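You operate a simulated robot arm through the tools that you are given. There is no shell and no other tool.

You are at the controls of a simulated robot arm. One attempt, no reset.

TASK
Wax the stud in the vice, then free it and lay it in the green cradle.
Fine: the wax stick goes back in its stand.
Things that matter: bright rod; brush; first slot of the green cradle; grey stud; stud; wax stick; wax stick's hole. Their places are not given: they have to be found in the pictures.

The check looks at the end state, three seconds after you hand in, the way a careful person would. Anything else that was tipped, shoved, dropped, spilled or broken makes it a failure.

THE ROBOT
A 7-joint arm with a two-finger parallel gripper, fixed in place. Base frame: the origin is at the foot of the arm, x ahead of it, y to its left, z up. Readings come in mm, degrees, newtons and seconds.
With the tool pointing down near the work surface it reaches from about 300 to 700 mm from the base axis. Its first joint turns from -66.0 to 66.0 degrees. Payload 1.57 kg.
The tool frame sits at the grasp point between the pads (the TCP): z along the fingers, y along the line on which they close. The tips reach 30 mm beyond it. Largest opening 110 mm; finger width 24, thickness 12; the body of the gripper, 48 by 112 mm, starts 78 mm behind the TCP.
Orientation is that of the tool frame in the base frame, as a unit quaternion [x, y, z, w]. With the fingers straight down and closing along the base's y, the tool's x points along the base's -x, its y along +y and its z along -z.

THE INTERFACE
- The arm moves only by the tool move_arm. Its arguments are lists of equal length, an entry for each row: "jaw": the finger opening in mm, from 0 to 110; "dp": the shift along the base's x, y, z in mm, a list of three; "turn": the turn, a rotation vector about the base's x, y, z in degrees, a list of three. In form: {"jaw": [jaw, ...], "dp": [[dx, dy, dz], ...], "turn": [[rx, ry, rz], ...]}. A call has 1 to 20 rows; each row is the pose to reach, as a shift and turn from the pose commanded when the call began. Rows are played at 5 a second. More than 50 mm and 8.6 degrees between two rows, or a gripper value outside its range, and nothing of the call is played. Where a pose cannot be reached the arm comes as near as it can. A force on the tool above 70 N (or 10 N above the force at the start of the call, whichever is more), or a blocked arm, ends the call early, and 0.2 s more pass. The fingers move at their own pace (about 108 mm/s each) and stop on an object; they squeeze with about 43 N. The grip force told is the motor's: it shows also when the fingers shut on nothing. Time passes only in rows, and 0.2 s behind the last, so rows that repeat a pose let the fingers close. The reply holds the time, the measured pose of the TCP, the force on the tool along the base axes, the opening and the grip force, in the units named above and with some noise, with the torque about the TCP (base axes, N m) and any sound that the robot's microphone picked up.
- Cameras (640 x 400 px; columns grow to the right, rows downward): "scene" is fixed at [138.7, -393.9, 1404.6]; the picture's right is [0.93, -0.37, 0.00], its down [-0.19, -0.47, -0.86] and it looks along [0.32, 0.80, -0.51] (base axes); focal length 272 px, centre (320, 200). "wrist" rides on the gripper at [70, 16, -141] in the tool frame; the picture's right is [-0.23, 0.97, 0.00], its down [-0.86, -0.20, -0.48] and it looks along [-0.47, -0.11, 0.88] (tool axes); focal length 222 px, centre (320, 200).
- snapshot(camera): a new picture of that camera. No time passes.
- probe_pixels(camera, pixels): for up to 12 pixels [column, row] of the newest picture of that camera ("zoom" is the newest enlarged one), the place [x, y, z] in the base frame of the surface seen there, good to about 3 mm, but the place of the scene camera against the robot may be out by one fixed shift of up to 25 mm in any direction. No time passes.
- close_up(camera, box): a new picture of the part [left, top, right, bottom] of that camera's present view, enlarged. No time passes.
- job_done(): hands the job in; it is judged then, once.

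Unless the task says otherwise, let go and move clear before handing in.

The tools are called after "Request:" by a JSON object that holds its "method" and its "body". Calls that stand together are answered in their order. move_arm: Moves the arm, as the interface text tells. Its arguments: {"type":"object","properties":{"jaw":{"type":"array","items":{"type":"number"}},"dp":{"type":"array","items":{"type":"array","items":{"type":"number"}}},"turn":{"type":"array","items":{"type":"array","items":{"type":"number"}}}},"required":["jaw","dp","turn"]} The other tools are called the same way: snapshot (camera) takes a picture; probe_pixels (camera, pixels) gives the place of the surface under pixels of a picture; close_up (camera, box) takes an enlarged picture of a part of a camera's view; job_done () hands the job in.

At the start:

```text
time_s: 0.0
tool_pos: [322.3, -150.4, 1258.2]
orientation: [-0.001, 1.0, -0.001, 0.001]
wrist_force: [0.4, 0.7, -0.1]
moment: [0.03, 0.02, 0.0]
width: 110.0
gripper_force: 0.1
```

scene: 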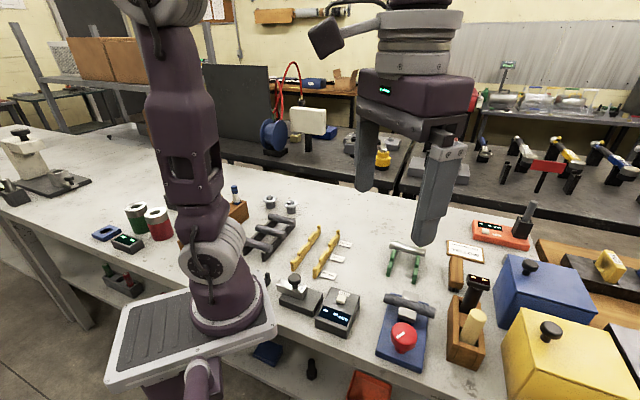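
wrist: 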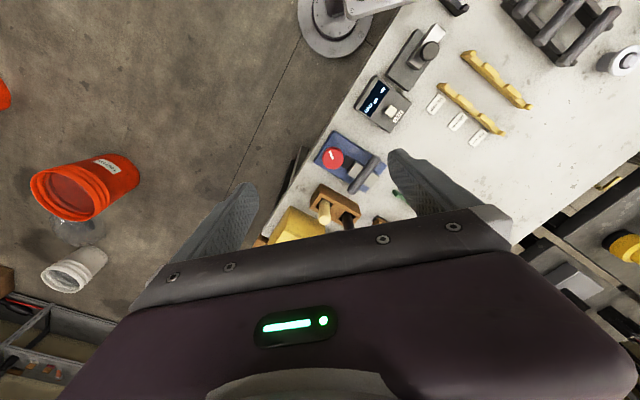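

The scene shows a blue vice-like device near (405,330), a green cradle near (405,260), and a wooden stand with a wax-like stick near (470,325). I'll take enlarged looks first.

Request:
{"method": "close_up", "body": {"camera": "scene", "box": [360, 220, 520, 380]}}

Request:
{"method": "close_up", "body": {"camera": "scene", "box": [230, 180, 390, 340]}}

Request:
{"method": "close_up", "body": {"camera": "scene", "box": [440, 180, 640, 380]}}

Request:
{"method": "close_up", "body": {"camera": "wrist", "box": [250, 0, 550, 250]}}

```text
2.50 times, centred on (440, 300) of scene
```

zoom: 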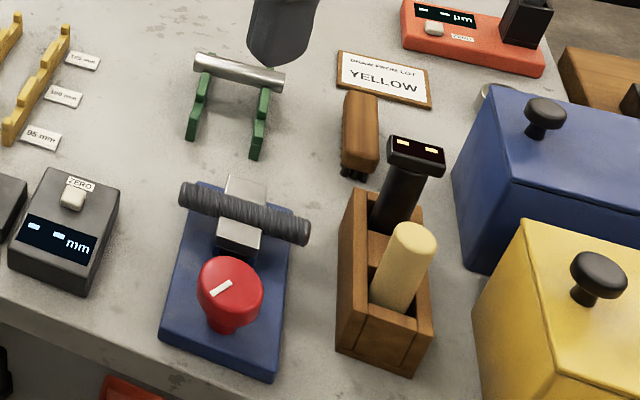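

```text
2.50 times, centred on (310, 260) of scene
```

zoom: 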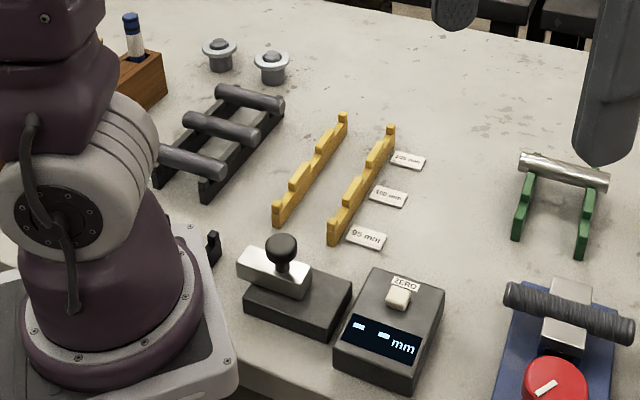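

```text
2.00 times, centred on (540, 280) of scene
```

zoom: 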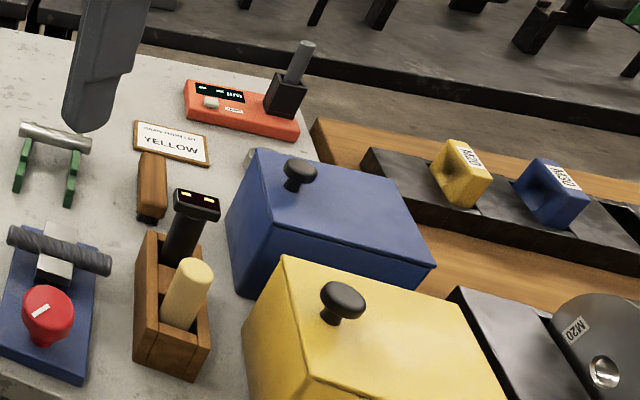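

```text
1.60 times, centred on (400, 125) of wrist
```

zoom: 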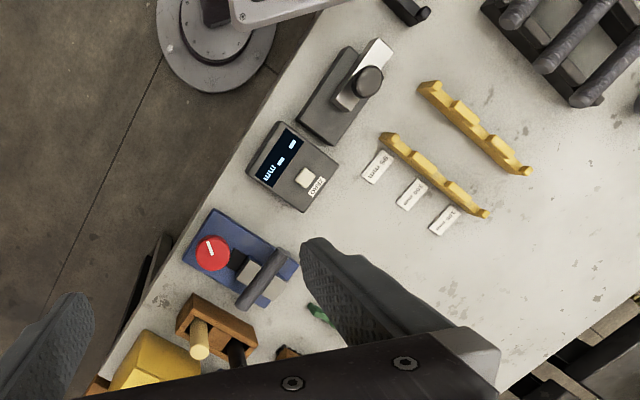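

The scene shows the stud clamped in the blue vice with a red knob, a pale wax stick in a wooden stand, and a bright rod on the green cradle. I'll probe rough places before moving the wrist camera over.

Request:
{"method": "snapshot", "body": {"camera": "scene"}}

Request:
{"method": "probe_pixels", "body": {"camera": "scene", "pixels": [[388, 298], [432, 306], [404, 338], [477, 314], [470, 350], [479, 281], [392, 245], [423, 252], [390, 272], [424, 279], [457, 270], [375, 265]]}}

```text
taken
```

scene: 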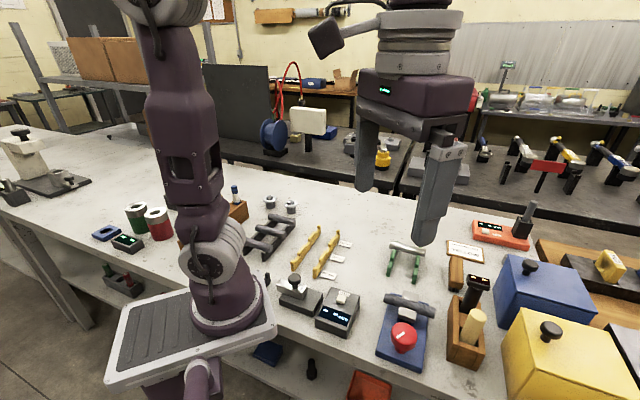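

```text
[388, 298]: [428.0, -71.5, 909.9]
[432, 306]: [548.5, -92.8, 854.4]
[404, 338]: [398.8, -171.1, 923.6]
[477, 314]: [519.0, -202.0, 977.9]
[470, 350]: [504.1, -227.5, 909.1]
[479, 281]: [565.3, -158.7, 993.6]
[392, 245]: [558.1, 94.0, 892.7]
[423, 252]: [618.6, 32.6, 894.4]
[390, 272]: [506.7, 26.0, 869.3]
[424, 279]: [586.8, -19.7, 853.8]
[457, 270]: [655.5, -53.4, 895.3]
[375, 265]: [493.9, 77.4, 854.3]
```

Rough places: vice around (450,-110), stand around (515,-210), cradle around (570,40), table near z=854. I'll move the wrist over the area at a safe height for better looks.

Request:
{"method": "move_arm", "body": {"jaw": [110, 110, 110, 110, 110, 110], "dp": [[40, 12, -20], [80, 24, -40], [120, 36, -60], [160, 48, -80], [190, 60, -100], [190, 60, -100]], "turn": [[0, 0, 0], [0, 0, 0], [0, 0, 0], [0, 0, 0], [0, 0, 0], [0, 0, 0]]}}

Request:
{"method": "snapshot", "body": {"camera": "wrist"}}

Request:
{"method": "snapshot", "body": {"camera": "scene"}}

```text
time_s: 1.4
tool_pos: [513.7, -90.2, 1158.3]
orientation: [0.0, 1.0, 0.001, 0.0]
wrist_force: [-0.1, 0.0, 0.3]
moment: [-0.02, 0.03, -0.01]
width: 109.8
gripper_force: 0.0
```

```text
taken
```

wrist: 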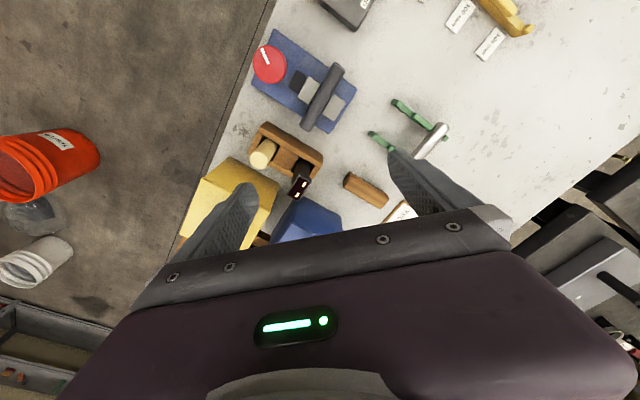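

```text
taken
```

scene: 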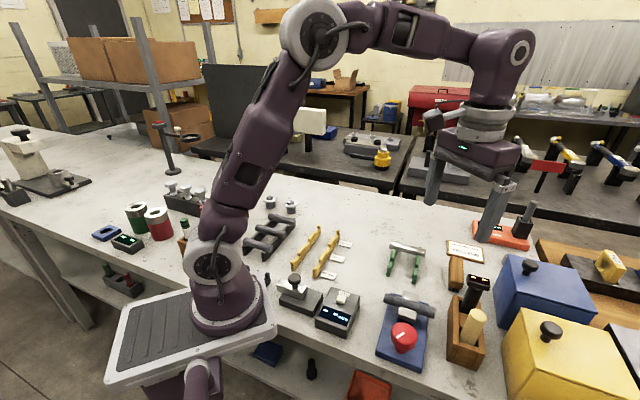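

The wrist view shows the vice at (300,80), the stand at (285,155), the cradle at (420,130) and the brush at (365,190). I'll enlarge these and probe.

Request:
{"method": "close_up", "body": {"camera": "wrist", "box": [230, 15, 390, 115]}}

Request:
{"method": "close_up", "body": {"camera": "wrist", "box": [330, 80, 490, 180]}}

Request:
{"method": "close_up", "body": {"camera": "wrist", "box": [210, 110, 370, 210]}}

Request:
{"method": "close_up", "body": {"camera": "scene", "box": [360, 230, 450, 290]}}

Request:
{"method": "close_up", "body": {"camera": "scene", "box": [80, 160, 260, 280]}}

Request:
{"method": "close_up", "body": {"camera": "scene", "box": [370, 280, 500, 370]}}

```text
4.00 times, centred on (310, 65) of wrist
```

zoom: 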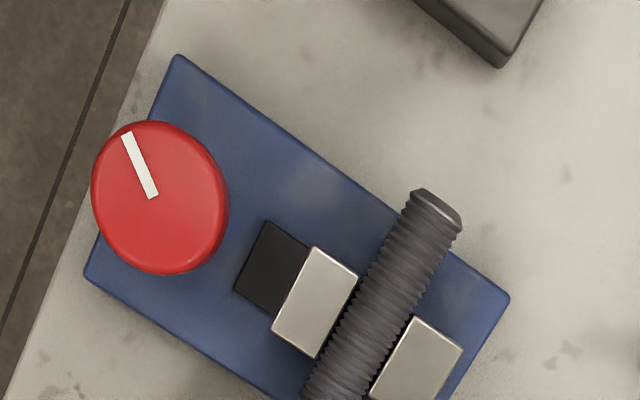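

```text
4.00 times, centred on (410, 130) of wrist
```

zoom: 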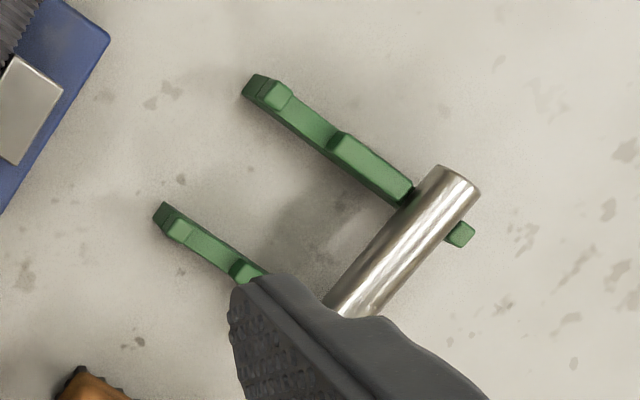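

```text
4.00 times, centred on (290, 160) of wrist
```

zoom: 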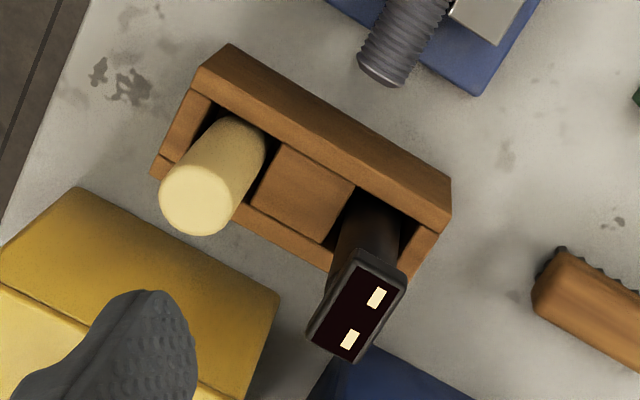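

```text
6.67 times, centred on (405, 260) of scene
```

zoom: 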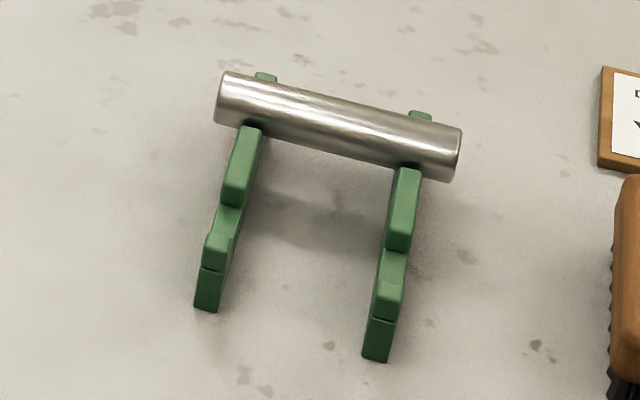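

```text
3.33 times, centred on (170, 220) of scene
```

zoom: 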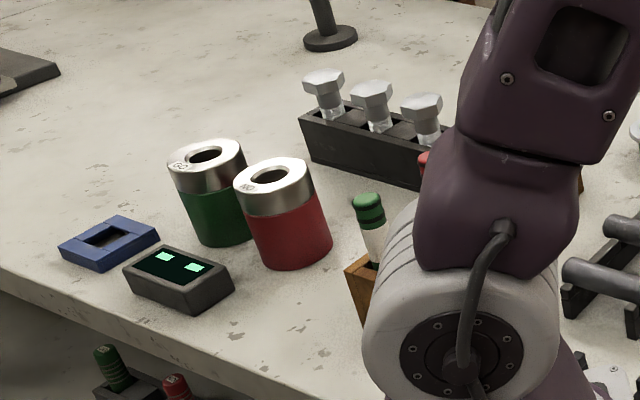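

```text
4.44 times, centred on (435, 325) of scene
```

zoom: 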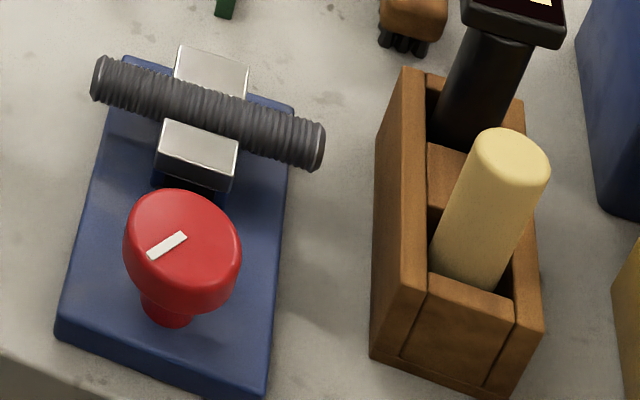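

The cradle has two slots, the far one holding the bright rod; the near one is empty. I'll probe precise geometry of the vice and stand from the wrist camera.

Request:
{"method": "close_up", "body": {"camera": "wrist", "box": [230, 25, 390, 125]}}

Request:
{"method": "probe_pixels", "body": {"camera": "zoom", "pixels": [[125, 95], [155, 155], [105, 150], [215, 160], [160, 85], [435, 165], [385, 270], [325, 370], [315, 265], [420, 320], [180, 20], [505, 260]]}}

Request:
{"method": "probe_pixels", "body": {"camera": "wrist", "pixels": [[258, 160], [268, 145], [255, 126], [322, 160], [300, 186], [250, 153], [285, 160], [392, 106], [375, 138], [424, 148], [437, 140], [365, 190]]}}

```text
4.00 times, centred on (310, 75) of wrist
```

zoom: 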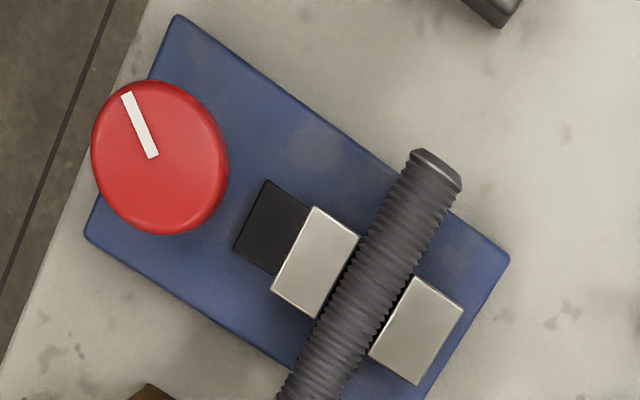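

```text
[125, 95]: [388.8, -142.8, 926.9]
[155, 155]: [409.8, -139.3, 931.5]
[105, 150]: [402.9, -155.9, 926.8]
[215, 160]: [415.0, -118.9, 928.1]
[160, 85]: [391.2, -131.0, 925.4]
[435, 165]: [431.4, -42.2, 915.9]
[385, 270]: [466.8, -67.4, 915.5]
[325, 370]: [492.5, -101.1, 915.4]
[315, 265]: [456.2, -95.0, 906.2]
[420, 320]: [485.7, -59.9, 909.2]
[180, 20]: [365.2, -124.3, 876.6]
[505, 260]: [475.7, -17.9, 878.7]
```

```text
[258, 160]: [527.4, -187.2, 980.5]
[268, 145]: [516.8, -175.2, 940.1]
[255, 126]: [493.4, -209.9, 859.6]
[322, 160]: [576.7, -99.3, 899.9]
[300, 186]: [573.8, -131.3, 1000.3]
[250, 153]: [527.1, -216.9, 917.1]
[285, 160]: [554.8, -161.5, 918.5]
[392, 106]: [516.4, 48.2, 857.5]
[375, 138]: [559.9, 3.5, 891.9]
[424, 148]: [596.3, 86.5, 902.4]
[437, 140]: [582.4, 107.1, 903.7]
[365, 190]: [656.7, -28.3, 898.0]
```

The vice runs at about 44° in the base xy plane, with the stud perpendicular to it. I'll turn the tool to match and go lower for a closer look.

Request:
{"method": "move_arm", "body": {"jaw": [110, 110, 110, 110, 110, 110, 110], "dp": [[-18, 13, -16], [-36, 26, -32], [-55, 40, -48], [-73, 53, -64], [-91, 66, -80], [-110, 80, -99], [-110, 80, -99]], "turn": [[0, 0, -7.6], [0, 0, -15.2], [0, 0, -22.8], [0, 0, -30.4], [0, 0, -38], [0, 0, -46], [0, 0, -46]]}}

Request:
{"method": "snapshot", "body": {"camera": "wrist"}}

```text
time_s: 3.0
tool_pos: [401.8, -11.9, 1061.7]
orientation: [0.392, 0.92, 0.0, 0.0]
wrist_force: [-0.9, -1.1, -0.2]
moment: [0.01, -0.02, -0.01]
width: 110.2
gripper_force: 0.0
```

```text
taken
```

wrist: 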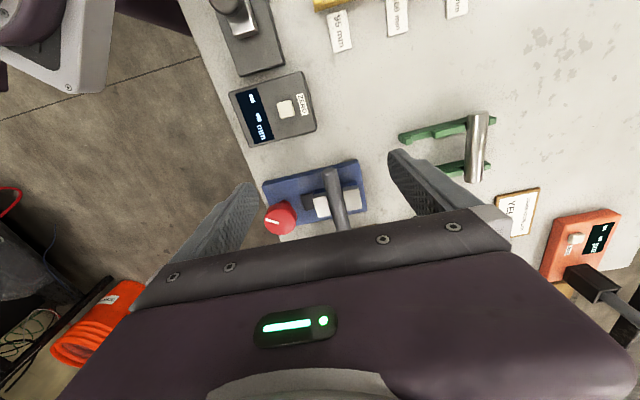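

The vice is at (320,195), partially hidden by the gripper, while the cradle at (450,145) is well visible. I'll probe the cradle now.

Request:
{"method": "close_up", "body": {"camera": "wrist", "box": [380, 95, 540, 195]}}

Request:
{"method": "probe_pixels", "body": {"camera": "zoom", "pixels": [[85, 170], [180, 145], [220, 142], [280, 115], [320, 110], [265, 300], [320, 300], [385, 75], [375, 340], [440, 102], [435, 275], [215, 158]]}}

```text
4.00 times, centred on (460, 145) of wrist
```

zoom: 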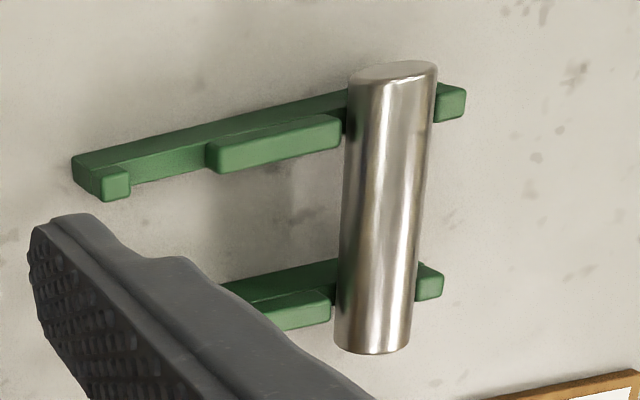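

```text
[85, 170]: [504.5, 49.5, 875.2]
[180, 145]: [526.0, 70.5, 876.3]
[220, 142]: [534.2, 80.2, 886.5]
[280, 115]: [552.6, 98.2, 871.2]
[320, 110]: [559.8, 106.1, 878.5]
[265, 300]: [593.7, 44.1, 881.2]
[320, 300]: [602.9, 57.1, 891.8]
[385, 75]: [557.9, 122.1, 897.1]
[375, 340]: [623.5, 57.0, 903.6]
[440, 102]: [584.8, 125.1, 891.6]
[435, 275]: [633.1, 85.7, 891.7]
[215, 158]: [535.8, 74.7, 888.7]
```

The cradle rails run at about 44°, same as the vice. Now I'll shift to see the vice and the stand unobstructed.

Request:
{"method": "move_arm", "body": {"jaw": [110, 110, 110, 110], "dp": [[20, -35, 0], [40, -70, 0], [60, -100, 0], [60, -100, 0]], "turn": [[0, 0, 0], [0, 0, 0], [0, 0, 0], [0, 0, 0]]}}

Request:
{"method": "snapshot", "body": {"camera": "wrist"}}

Request:
{"method": "close_up", "body": {"camera": "wrist", "box": [240, 60, 400, 160]}}

```text
time_s: 4.0
tool_pos: [461.4, -110.1, 1060.1]
orientation: [0.391, 0.92, 0.0, 0.0]
wrist_force: [-0.7, -0.4, 0.1]
moment: [0.01, 0.01, 0.02]
width: 109.9
gripper_force: 0.1
```

```text
taken
```

wrist: 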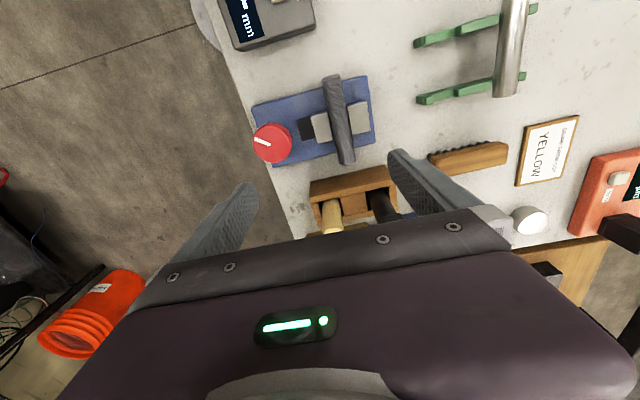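

```text
4.00 times, centred on (320, 110) of wrist
```

zoom: 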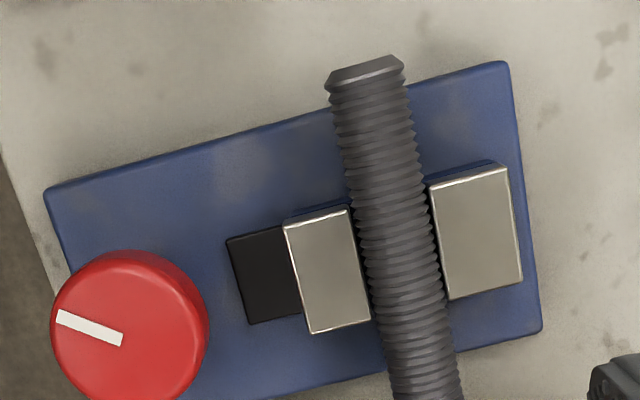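

The vice is now clear at (320,125). I'll probe the stud, jaws and knob.

Request:
{"method": "probe_pixels", "body": {"camera": "zoom", "pixels": [[365, 65], [370, 95], [400, 200], [422, 300], [420, 350], [325, 300], [475, 250], [270, 275], [130, 300], [130, 380], [62, 318], [120, 340]]}}

Request:
{"method": "close_up", "body": {"camera": "wrist", "box": [240, 130, 400, 230]}}

Request:
{"method": "probe_pixels", "body": {"camera": "zoom", "pixels": [[422, 110], [420, 140], [362, 310], [370, 340], [300, 230], [580, 160], [450, 290], [550, 290], [70, 100], [130, 80], [190, 50], [600, 330]]}}

```text
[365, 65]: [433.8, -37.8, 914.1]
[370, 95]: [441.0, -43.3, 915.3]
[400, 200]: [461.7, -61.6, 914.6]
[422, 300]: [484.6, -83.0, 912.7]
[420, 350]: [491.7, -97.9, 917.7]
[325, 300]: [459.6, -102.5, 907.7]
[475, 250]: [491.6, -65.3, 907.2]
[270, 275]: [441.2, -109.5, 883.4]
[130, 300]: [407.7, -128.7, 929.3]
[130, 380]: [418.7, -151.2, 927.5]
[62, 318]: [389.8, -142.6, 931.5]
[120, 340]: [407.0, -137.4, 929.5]
```

```text
4.00 times, centred on (320, 180) of wrist
```

zoom: 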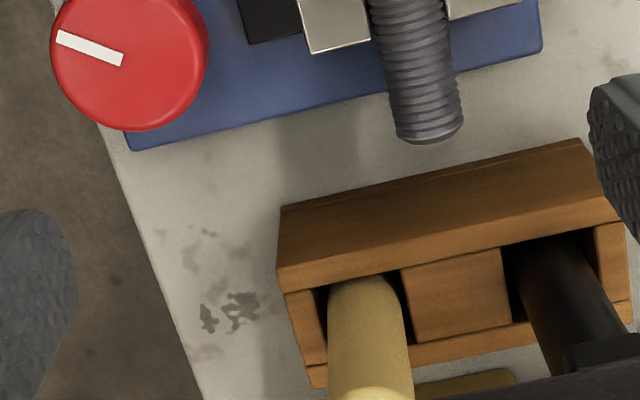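

```text
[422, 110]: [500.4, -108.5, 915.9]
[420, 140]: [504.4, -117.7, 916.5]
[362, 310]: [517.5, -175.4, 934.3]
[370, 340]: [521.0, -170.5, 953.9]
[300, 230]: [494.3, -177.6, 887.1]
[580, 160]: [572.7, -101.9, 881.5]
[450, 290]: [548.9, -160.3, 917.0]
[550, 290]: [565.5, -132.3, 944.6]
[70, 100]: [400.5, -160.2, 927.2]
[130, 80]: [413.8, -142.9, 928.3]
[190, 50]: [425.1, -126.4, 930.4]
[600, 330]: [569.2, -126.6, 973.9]
```

The stud centre is near (469,-78), top z≈915, running at -46°; the knob is near (410,-139,929). I'll shift further to see the wax stick and the yellow box beside it.

Request:
{"method": "move_arm", "body": {"jaw": [110, 110, 110, 110], "dp": [[15, -30, 10], [35, -60, 20], [50, -80, 30], [50, -80, 30]], "turn": [[0, 0, 0], [0, 0, 0], [0, 0, 0], [0, 0, 0]]}}

Request:
{"method": "snapshot", "body": {"camera": "wrist"}}

Request:
{"method": "close_up", "body": {"camera": "wrist", "box": [250, 80, 410, 180]}}

```text
time_s: 5.0
tool_pos: [511.1, -190.2, 1090.9]
orientation: [0.392, 0.92, 0.0, 0.0]
wrist_force: [-0.1, 0.0, 0.5]
moment: [0.0, -0.01, -0.01]
width: 110.2
gripper_force: 0.0
```

```text
taken
```

wrist: 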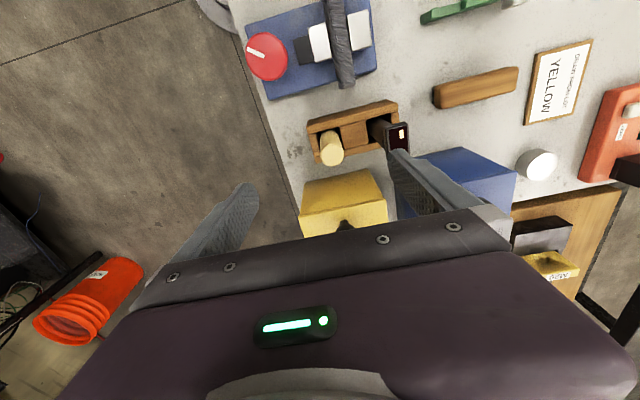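

```text
4.00 times, centred on (330, 130) of wrist
```

zoom: 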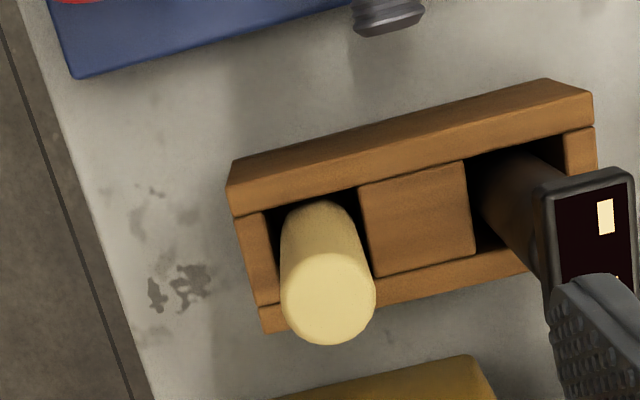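

Request:
{"method": "probe_pixels", "body": {"camera": "zoom", "pixels": [[328, 298], [290, 300], [366, 300], [328, 335], [328, 262], [415, 220], [235, 200], [590, 110], [270, 320], [600, 200], [545, 200], [420, 370]]}}

Request:
{"method": "probe_pixels", "body": {"camera": "wrist", "pixels": [[345, 228], [340, 190], [380, 175], [303, 186], [309, 125], [346, 100], [480, 170], [420, 160]]}}

```text
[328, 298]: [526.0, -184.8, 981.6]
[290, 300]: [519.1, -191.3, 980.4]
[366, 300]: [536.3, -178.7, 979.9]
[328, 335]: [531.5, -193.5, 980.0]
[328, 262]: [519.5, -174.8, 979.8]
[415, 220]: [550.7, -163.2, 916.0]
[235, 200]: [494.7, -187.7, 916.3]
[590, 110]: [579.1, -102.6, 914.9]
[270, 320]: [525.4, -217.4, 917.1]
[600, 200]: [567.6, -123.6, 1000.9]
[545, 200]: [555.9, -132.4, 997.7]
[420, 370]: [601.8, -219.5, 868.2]
```

```text
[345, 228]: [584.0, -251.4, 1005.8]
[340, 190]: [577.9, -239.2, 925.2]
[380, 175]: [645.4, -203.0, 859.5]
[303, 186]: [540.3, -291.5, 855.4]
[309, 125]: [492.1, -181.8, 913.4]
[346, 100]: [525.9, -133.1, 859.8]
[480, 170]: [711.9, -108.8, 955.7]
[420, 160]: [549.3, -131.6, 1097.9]
```

The wax stick's top centre is (526,-184.5), z 980, radius about 12; the stand top is z 916. I'll narrow the jaws, centre over it, descend to z 957 and take a look before gripping.

Request:
{"method": "move_arm", "body": {"jaw": [54, 54, 54, 54, 54, 54, 54, 54], "dp": [[8, 3, 0], [15, 5.5, 0], [15, 5.5, 0], [15, 5.5, -30], [15, 5.5, -60], [15, 5.5, -80], [15, 5.5, -80], [15, 5.5, -80]], "turn": [[0, 0, 0], [0, 0, 0], [0, 0, 0], [0, 0, 0], [0, 0, 0], [0, 0, 0], [0, 0, 0], [0, 0, 0]]}}

Request:
{"method": "snapshot", "body": {"camera": "wrist"}}

Request:
{"method": "close_up", "body": {"camera": "scene", "box": [400, 230, 560, 380]}}

```text
time_s: 6.8
tool_pos: [527.3, -183.8, 1009.9]
orientation: [0.391, 0.92, -0.001, -0.001]
wrist_force: [0.8, 0.5, -0.3]
moment: [-0.01, -0.02, -0.01]
width: 54.3
gripper_force: 0.0
```

```text
taken
```

wrist: 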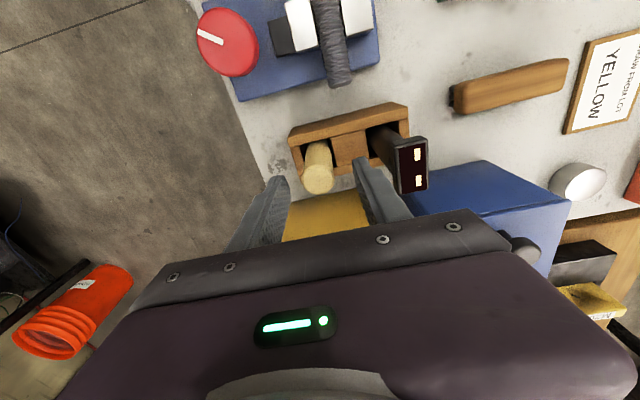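

```text
2.67 times, centred on (480, 305) of scene
```

zoom: 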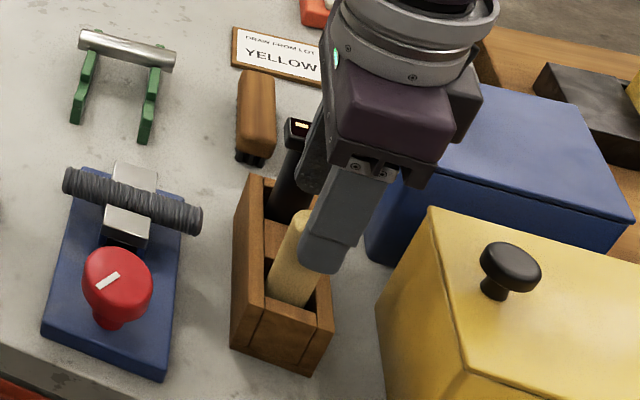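

The fingers straddle the stick top at (318,180) evenly. I'll descend to z≈957 and close.

Request:
{"method": "move_arm", "body": {"jaw": [54, 54, 54, 54, 10, 10, 10, 10], "dp": [[-1, -0.5, -18], [-1, -0.5, -36], [-1, -0.5, -53], [-1, -0.5, -53], [-1, -0.5, -53], [-1, -0.5, -53], [-1, -0.5, -53], [-1, -0.5, -53]], "turn": [[0, 0, 0], [0, 0, 0], [0, 0, 0], [0, 0, 0], [0, 0, 0], [0, 0, 0], [0, 0, 0], [0, 0, 0]]}}

Request:
{"method": "snapshot", "body": {"camera": "wrist"}}

```text
time_s: 8.6
tool_pos: [526.6, -185.7, 954.9]
orientation: [0.391, 0.92, 0.0, 0.0]
wrist_force: [-0.4, 0.3, -1.1]
moment: [-0.01, 0.01, 0.0]
width: 25.9
gripper_force: 37.5
```

```text
taken
```

wrist: 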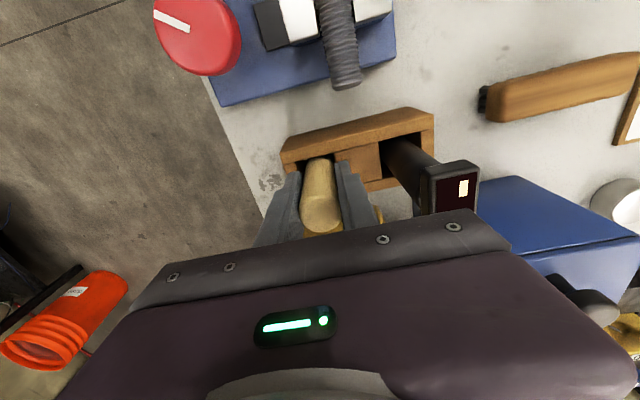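

The stick is gripped at 25.9 mm width. I'll lift it straight up 110 mm and check its length.

Request:
{"method": "move_arm", "body": {"jaw": [10, 10, 10, 10, 10, 10], "dp": [[0, 0, 15], [0, 0, 40], [0, 0, 70], [0, 0, 100], [0, 0, 120], [0, 0, 120]], "turn": [[0, 0, 0], [0, 0, 0], [0, 0, 0], [0, 0, 0], [0, 0, 0], [0, 0, 0]]}}

Request:
{"method": "close_up", "body": {"camera": "scene", "box": [400, 200, 560, 350]}}

Request:
{"method": "snapshot", "body": {"camera": "wrist"}}

```text
time_s: 10.0
tool_pos: [525.6, -185.2, 1077.4]
orientation: [0.39, 0.921, 0.0, 0.0]
wrist_force: [-0.4, 0.1, 0.2]
moment: [-0.01, 0.02, 0.04]
width: 26.1
gripper_force: 36.5
```

```text
2.67 times, centred on (480, 275) of scene
```

zoom: 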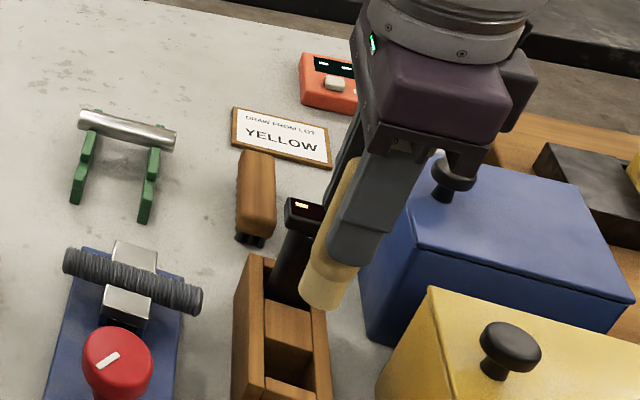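

```text
taken
```

wrist: 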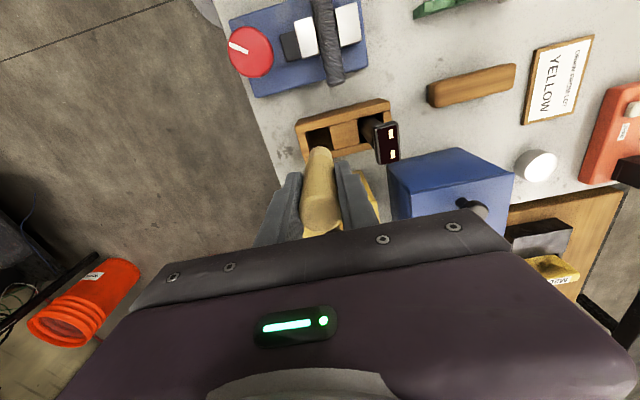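

The stick is out. I'll probe its bottom in the scene view and the brush top/device for cross-calibration.

Request:
{"method": "probe_pixels", "body": {"camera": "zoom", "pixels": [[322, 300], [330, 270], [302, 210], [288, 325], [110, 350], [135, 280], [120, 255]]}}

Request:
{"method": "close_up", "body": {"camera": "wrist", "box": [260, 90, 420, 190]}}

Request:
{"method": "probe_pixels", "body": {"camera": "zoom", "pixels": [[240, 235], [240, 205], [150, 160], [240, 225], [262, 170], [360, 170]]}}

```text
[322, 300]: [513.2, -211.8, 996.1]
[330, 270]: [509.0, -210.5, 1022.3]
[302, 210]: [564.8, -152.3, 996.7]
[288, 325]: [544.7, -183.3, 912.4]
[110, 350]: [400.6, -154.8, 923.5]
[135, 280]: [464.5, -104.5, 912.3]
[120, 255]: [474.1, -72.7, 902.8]
```

```text
4.00 times, centred on (340, 140) of wrist
```

zoom: 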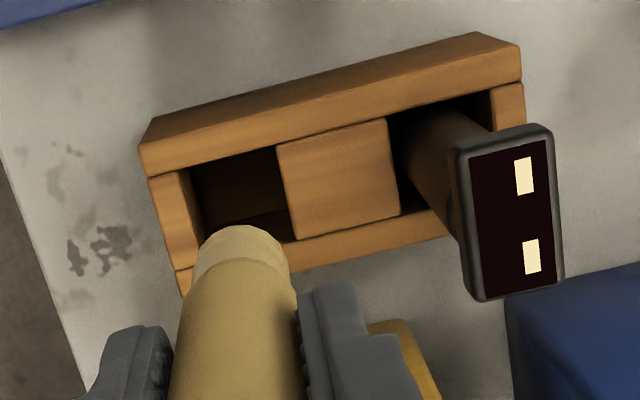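

```text
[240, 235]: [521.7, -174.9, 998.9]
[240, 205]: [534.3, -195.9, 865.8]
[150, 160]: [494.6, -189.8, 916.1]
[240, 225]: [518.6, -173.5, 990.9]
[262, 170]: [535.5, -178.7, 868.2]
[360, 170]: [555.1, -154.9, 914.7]
```

The stick bottom is about 88 mm below the TCP and 113 mm long in total. I'll carry it over the stand-side end of the stud and lower it to just above the thread.

Request:
{"method": "move_arm", "body": {"jaw": [10, 10, 10, 10, 10, 10, 10], "dp": [[-8, 26, 0], [-16, 52, 0], [-23.3, 76.5, 0], [-23.3, 76.5, -30], [-23.3, 76.5, -55], [-23.3, 76.5, -64], [-23.3, 76.5, -64]], "turn": [[0, 0, 0], [0, 0, 0], [0, 0, 0], [0, 0, 0], [0, 0, 0], [0, 0, 0], [0, 0, 0]]}}

Request:
{"method": "snapshot", "body": {"camera": "wrist"}}

Request:
{"method": "close_up", "body": {"camera": "scene", "box": [360, 240, 480, 340]}}

```text
time_s: 11.6
tool_pos: [504.6, -109.1, 1013.2]
orientation: [0.391, 0.921, 0.0, 0.0]
wrist_force: [0.2, -0.2, -1.1]
moment: [0.01, 0.02, -0.01]
width: 25.7
gripper_force: 37.9
```

```text
taken
```

wrist: 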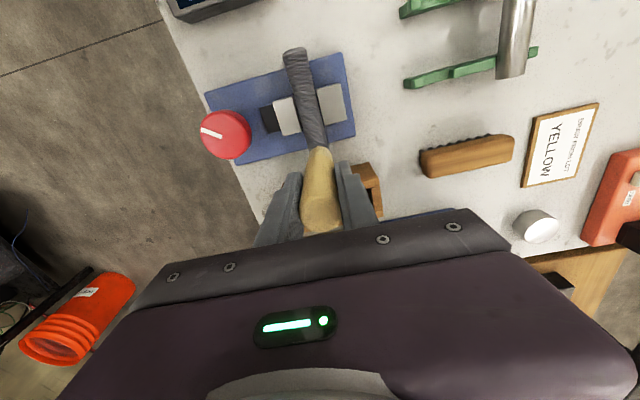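

```text
4.00 times, centred on (420, 290) of scene
```

zoom: 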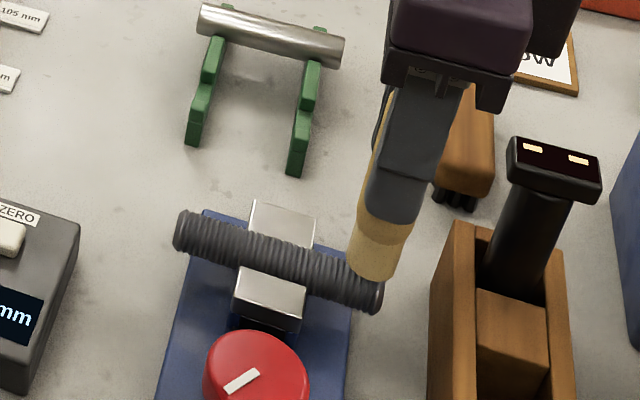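

The stick is above the stud end, aligned. I'll lower it in small steps to feel for contact.

Request:
{"method": "move_arm", "body": {"jaw": [10, 10, 10, 10], "dp": [[-0.5, 0, -3], [-0.5, 0, -5], [-0.5, 0, -7], [-0.5, 0, -8]], "turn": [[0, 0, 0], [0, 0, 0], [0, 0, 0], [0, 0, 0]]}}

Request:
{"method": "close_up", "body": {"camera": "wrist", "box": [260, 40, 380, 180]}}

```text
time_s: 12.6
tool_pos: [503.2, -108.5, 1006.0]
orientation: [0.391, 0.921, 0.0, 0.001]
wrist_force: [0.7, -0.8, 5.4]
moment: [-0.12, 0.0, 0.02]
width: 26.0
gripper_force: 37.0
```

```text
2.86 times, centred on (320, 110) of wrist
```

zoom: 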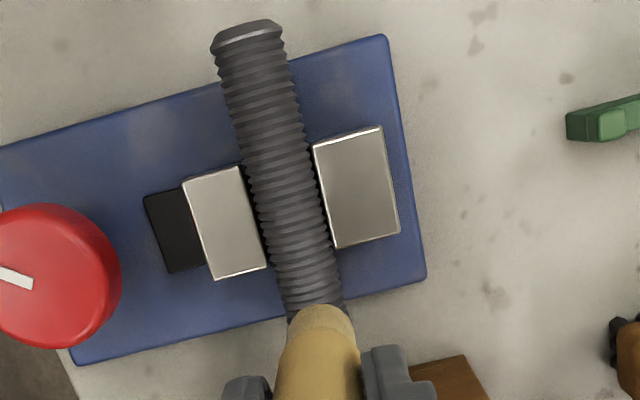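

Contact made at about 5 N. I'll stroke the wax along the stud toward the far end.

Request:
{"method": "move_arm", "body": {"jaw": [10, 10, 10, 10, 10, 10, 10, 10, 10, 10, 10, 10, 10, 10, 10, 10, 10], "dp": [[-4, 4.2, -0.5], [-8, 8.4, -0.5], [-12, 12.6, -0.5], [-16, 16.8, -0.5], [-20, 21, -0.5], [-24, 25.2, -0.5], [-28, 29.4, -0.5], [-32, 33.6, -0.5], [-36, 37.8, -0.5], [-40, 42, -0.5], [-44, 46.2, -0.5], [-48, 50.4, -0.5], [-52, 54.6, -0.5], [-56, 58.8, -0.5], [-60, 63, -0.5], [-64, 67.2, -0.5], [-64, 67.2, -0.5]], "turn": [[0, 0, 0], [0, 0, 0], [0, 0, 0], [0, 0, 0], [0, 0, 0], [0, 0, 0], [0, 0, 0], [0, 0, 0], [0, 0, 0], [0, 0, 0], [0, 0, 0], [0, 0, 0], [0, 0, 0], [0, 0, 0], [0, 0, 0], [0, 0, 0], [0, 0, 0]]}}

Request:
{"method": "snapshot", "body": {"camera": "wrist"}}

Request:
{"method": "close_up", "body": {"camera": "scene", "box": [360, 260, 460, 340]}}

```text
time_s: 16.2
tool_pos: [436.8, -40.9, 1004.4]
orientation: [0.391, 0.92, 0.001, 0.0]
wrist_force: [0.0, 0.6, 0.4]
moment: [-0.02, 0.01, 0.0]
width: 26.3
gripper_force: 36.7
```

```text
taken
```

wrist: 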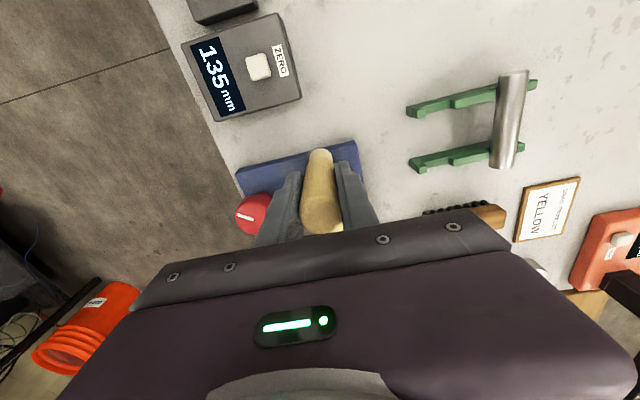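

```text
5.00 times, centred on (410, 300) of scene
```

zoom: 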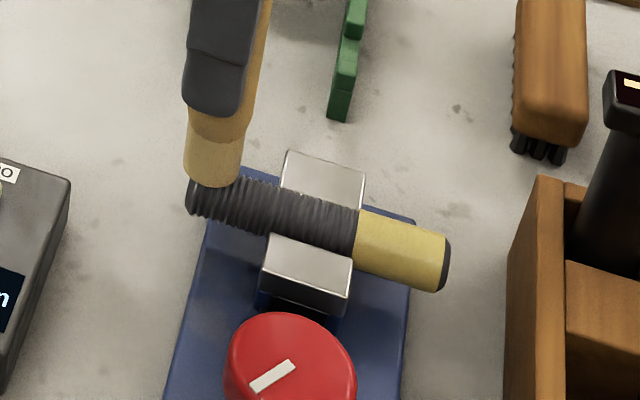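

The stand-side third turned yellow (waxed), while contact faded after that (0.4 N now). I'll press down a bit here to regain contact.

Request:
{"method": "move_arm", "body": {"jaw": [10, 10, 10], "dp": [[0, 0, -1], [0, 0, -2], [0, 0, -2]], "turn": [[0, 0, 0], [0, 0, 0], [0, 0, 0]]}}

Request:
{"method": "close_up", "body": {"camera": "scene", "box": [360, 260, 460, 340]}}

```text
time_s: 17.0
tool_pos: [436.6, -40.5, 1002.4]
orientation: [0.391, 0.921, -0.001, -0.001]
wrist_force: [-1.1, 1.9, 4.2]
moment: [0.16, 0.05, 0.02]
width: 25.9
gripper_force: 36.9
```

```text
5.00 times, centred on (410, 300) of scene
```

zoom: 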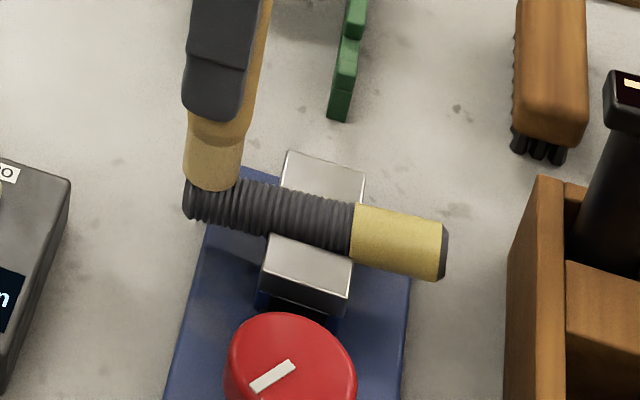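

Pressing at this end seems to tip the stud slightly in the jaws (far end at zoom (443,255) rose). I'll lift the stick a little and inspect the stud from the wrist.

Request:
{"method": "move_arm", "body": {"jaw": [10, 10, 10, 10, 10], "dp": [[0, 0, 5], [0, 0, 15], [20, -35, 20], [40, -70, 20], [40, -70, 20]], "turn": [[0, 0, 0], [0, 0, 0], [0, 0, 0], [0, 0, 0], [0, 0, 0]]}}

Request:
{"method": "snapshot", "body": {"camera": "wrist"}}

Request:
{"method": "close_up", "body": {"camera": "wrist", "box": [240, 40, 380, 180]}}

Request:
{"method": "close_up", "body": {"camera": "scene", "box": [360, 240, 480, 340]}}

```text
time_s: 18.2
tool_pos: [477.1, -110.9, 1020.6]
orientation: [0.39, 0.921, -0.001, 0.0]
wrist_force: [0.0, 0.0, -0.7]
moment: [-0.03, 0.0, -0.01]
width: 25.9
gripper_force: 36.8
```

```text
taken
```

wrist: 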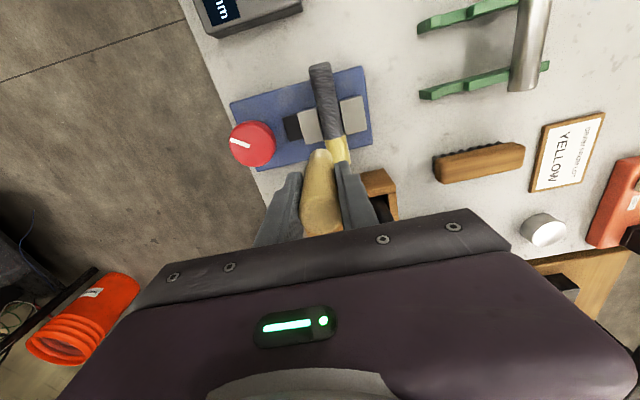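

```text
2.86 times, centred on (310, 110) of wrist
```

zoom: 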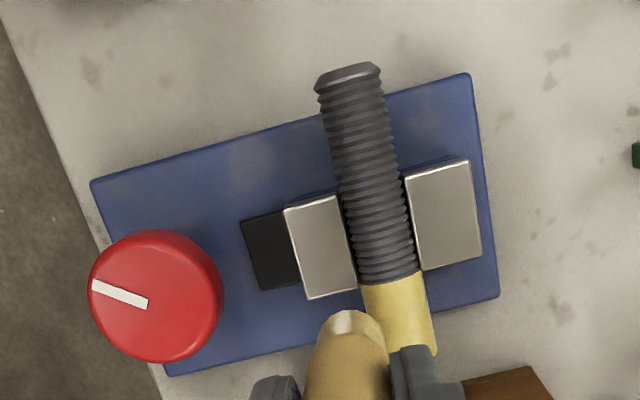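

```text
4.00 times, centred on (420, 290) of scene
```

zoom: 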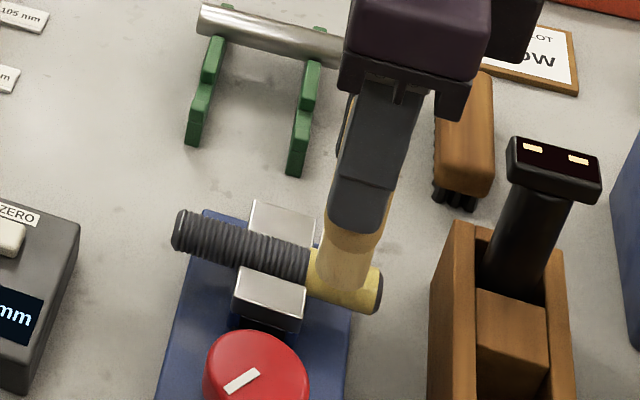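

The stud sprang back once unloaded and the stand-side third is waxed. Now I'll touch down at the stud's middle.

Request:
{"method": "move_arm", "body": {"jaw": [10, 10, 10, 10, 10, 10, 10], "dp": [[-3, 17, 0], [-6, 34.5, 0], [-6, 34.5, -8], [-6, 34.5, -14], [-6, 34.5, -16], [-6, 34.5, -17.5], [-6, 34.5, -17.5]], "turn": [[0, 0, 0], [0, 0, 0], [0, 0, 0], [0, 0, 0], [0, 0, 0], [0, 0, 0], [0, 0, 0]]}}

Request:
{"method": "close_up", "body": {"camera": "scene", "box": [360, 260, 460, 340]}}

```text
time_s: 19.8
tool_pos: [472.0, -76.8, 1005.4]
orientation: [0.391, 0.921, 0.0, 0.0]
wrist_force: [-0.9, -0.2, -1.1]
moment: [-0.02, 0.0, 0.01]
width: 25.9
gripper_force: 37.0
```

```text
5.00 times, centred on (410, 300) of scene
```

zoom: 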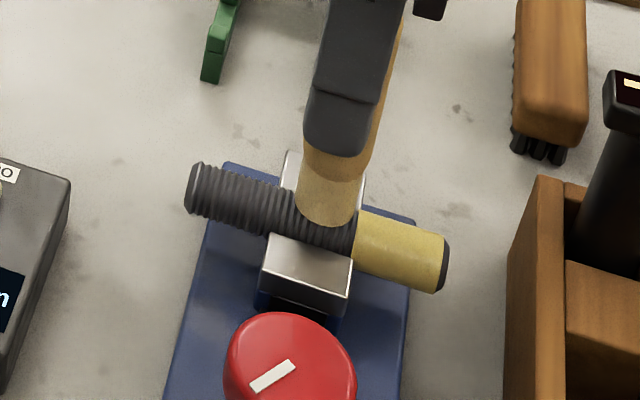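

No contact yet at z 1005.4; I'll go down a touch more.

Request:
{"method": "move_arm", "body": {"jaw": [10, 10, 10], "dp": [[0, 0, -1], [0, 0, -2], [0, 0, -2]], "turn": [[0, 0, 0], [0, 0, 0], [0, 0, 0]]}}

```text
time_s: 20.6
tool_pos: [471.6, -76.4, 1004.1]
orientation: [0.39, 0.921, 0.0, 0.001]
wrist_force: [-1.9, -0.9, 34.3]
moment: [0.07, 0.32, 0.0]
width: 26.0
gripper_force: 37.4
```

34 N at the middle — stiff there. I'll ease up 1.3 mm and rub from the middle outwards and back.

Request:
{"method": "move_arm", "body": {"jaw": [10, 10, 10, 10, 10, 10, 10, 10], "dp": [[0, 0, 1.2], [3, -3.1, 1.2], [6, -6.2, 1.2], [3, -3.1, 1.2], [0, 0, 1.2], [-4, 4.2, 1.2], [-8, 8.4, 1.2], [-8, 8.4, 1.2]], "turn": [[0, 0, 0], [0, 0, 0], [0, 0, 0], [0, 0, 0], [0, 0, 0], [0, 0, 0], [0, 0, 0], [0, 0, 0]]}}

Request:
{"method": "close_up", "body": {"camera": "scene", "box": [360, 260, 460, 340]}}

```text
time_s: 22.4
tool_pos: [465.2, -68.9, 1004.6]
orientation: [0.391, 0.92, 0.0, -0.001]
wrist_force: [0.6, -0.2, -1.4]
moment: [0.02, -0.05, 0.02]
width: 26.1
gripper_force: 37.1
```

```text
5.00 times, centred on (410, 300) of scene
```

zoom: 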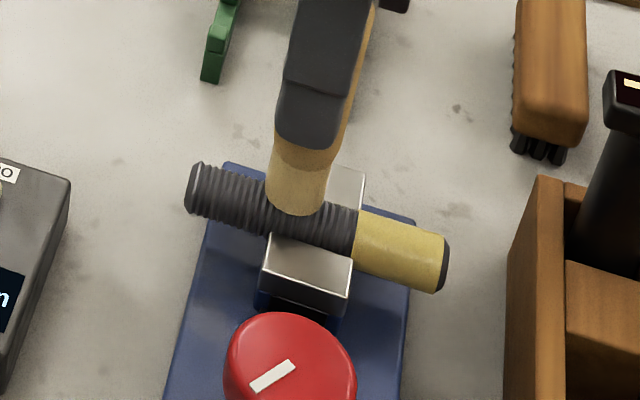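

No force now; the middle is still dark. I'll lower 1 mm and stroke toward the unwaxed end and back.

Request:
{"method": "move_arm", "body": {"jaw": [10, 10, 10], "dp": [[0, 0, -0.6], [0, 0, -1.2], [0, 0, -1.2]], "turn": [[0, 0, 0], [0, 0, 0], [0, 0, 0]]}}

```text
time_s: 23.2
tool_pos: [465.8, -69.4, 1003.2]
orientation: [0.391, 0.92, -0.001, 0.001]
wrist_force: [-0.8, -0.4, 8.7]
moment: [-0.08, 0.03, 0.01]
width: 25.9
gripper_force: 37.2
```

8.7 N now. I'll stroke outwards (dropping slightly with the stud's give) and back.

Request:
{"method": "move_arm", "body": {"jaw": [10, 10, 10, 10, 10, 10, 10], "dp": [[-4, 4.2, 0], [-8, 8.4, -0.3], [-12, 12.6, -0.6], [-16, 16.8, -0.9], [-20, 21, -1.2], [-24, 25, -1.5], [-24, 25, -1.5]], "turn": [[0, 0, 0], [0, 0, 0], [0, 0, 0], [0, 0, 0], [0, 0, 0], [0, 0, 0], [0, 0, 0]]}}

Request:
{"method": "close_up", "body": {"camera": "scene", "box": [360, 260, 460, 340]}}

```text
time_s: 24.8
tool_pos: [439.1, -43.6, 1001.8]
orientation: [0.391, 0.92, 0.0, 0.0]
wrist_force: [-0.1, 0.0, 2.6]
moment: [-0.03, 0.0, 0.01]
width: 25.8
gripper_force: 36.9
```

```text
5.00 times, centred on (410, 300) of scene
```

zoom: 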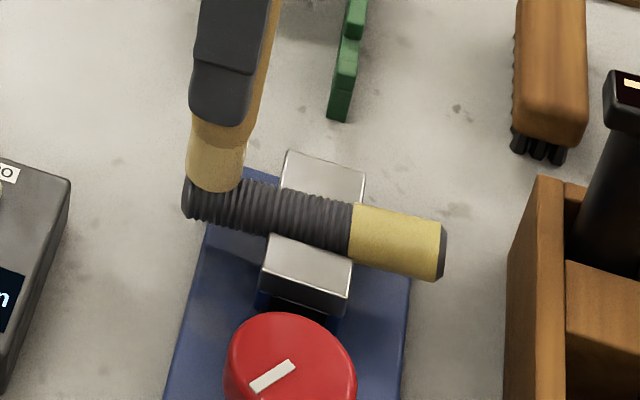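

The E2 side (left) isn't coated yet. I'll replicate what worked: press a bit more at the end and stroke inward at constant height.

Request:
{"method": "move_arm", "body": {"jaw": [10, 10, 10, 10, 10, 10, 10], "dp": [[0, 0, -0.6], [0, 0, -1.2], [4, -4.2, -1.2], [8, -8.4, -1.2], [12, -12.6, -1.2], [14, -14.6, -1.2], [14, -14.6, -1.2]], "turn": [[0, 0, 0], [0, 0, 0], [0, 0, 0], [0, 0, 0], [0, 0, 0], [0, 0, 0], [0, 0, 0]]}}

Request:
{"method": "close_up", "body": {"camera": "scene", "box": [360, 260, 460, 340]}}

```text
time_s: 26.4
tool_pos: [453.6, -59.1, 1000.5]
orientation: [0.39, 0.921, 0.0, 0.001]
wrist_force: [-5.3, 4.5, 28.6]
moment: [0.2, 0.32, -0.02]
width: 26.1
gripper_force: 37.1
```

```text
5.00 times, centred on (410, 300) of scene
```

zoom: 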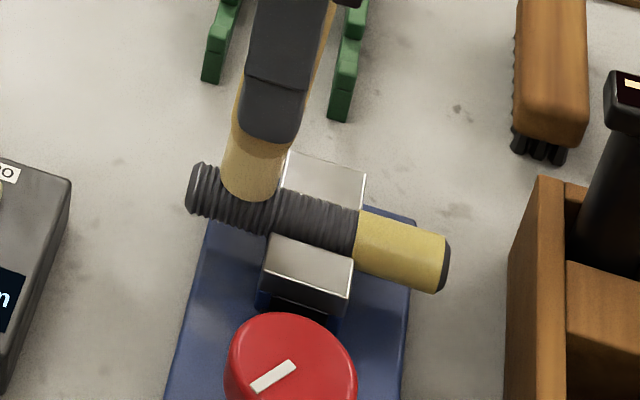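

28.6 N there, still dark. I'll stroke outward and inward again with steady contact.

Request:
{"method": "move_arm", "body": {"jaw": [10, 10, 10, 10, 10, 10, 10, 10, 10, 10, 10], "dp": [[-4, 4.2, 0], [-8, 8.4, 0], [-12, 12.6, 0], [-16, 16.8, 0], [-16, 16.8, 0], [-12, 12.6, 0.3], [-8, 8.4, 0.5], [-4, 4.2, 0.7], [0, 0, 0.8], [2, -2, 0.8], [2, -2, 0.8]], "turn": [[0, 0, 0], [0, 0, 0], [0, 0, 0], [0, 0, 0], [0, 0, 0], [0, 0, 0], [0, 0, 0], [0, 0, 0], [0, 0, 0], [0, 0, 0], [0, 0, 0]]}}

Request:
{"method": "close_up", "body": {"camera": "scene", "box": [360, 260, 460, 340]}}

```text
time_s: 28.8
tool_pos: [454.7, -62.1, 1001.7]
orientation: [0.391, 0.92, 0.0, 0.0]
wrist_force: [-0.8, 1.3, 3.4]
moment: [0.07, 0.01, 0.01]
width: 25.9
gripper_force: 37.0
```

```text
5.00 times, centred on (410, 300) of scene
```

zoom: 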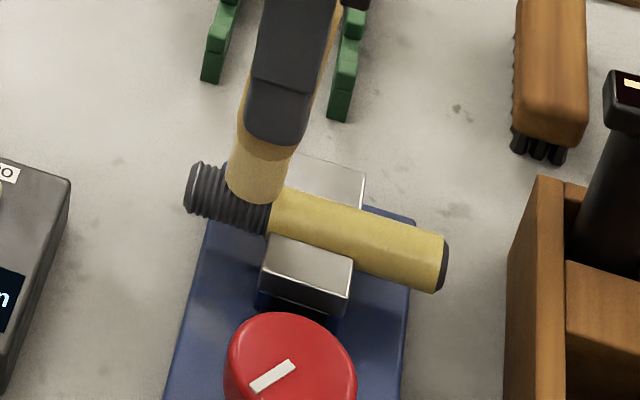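

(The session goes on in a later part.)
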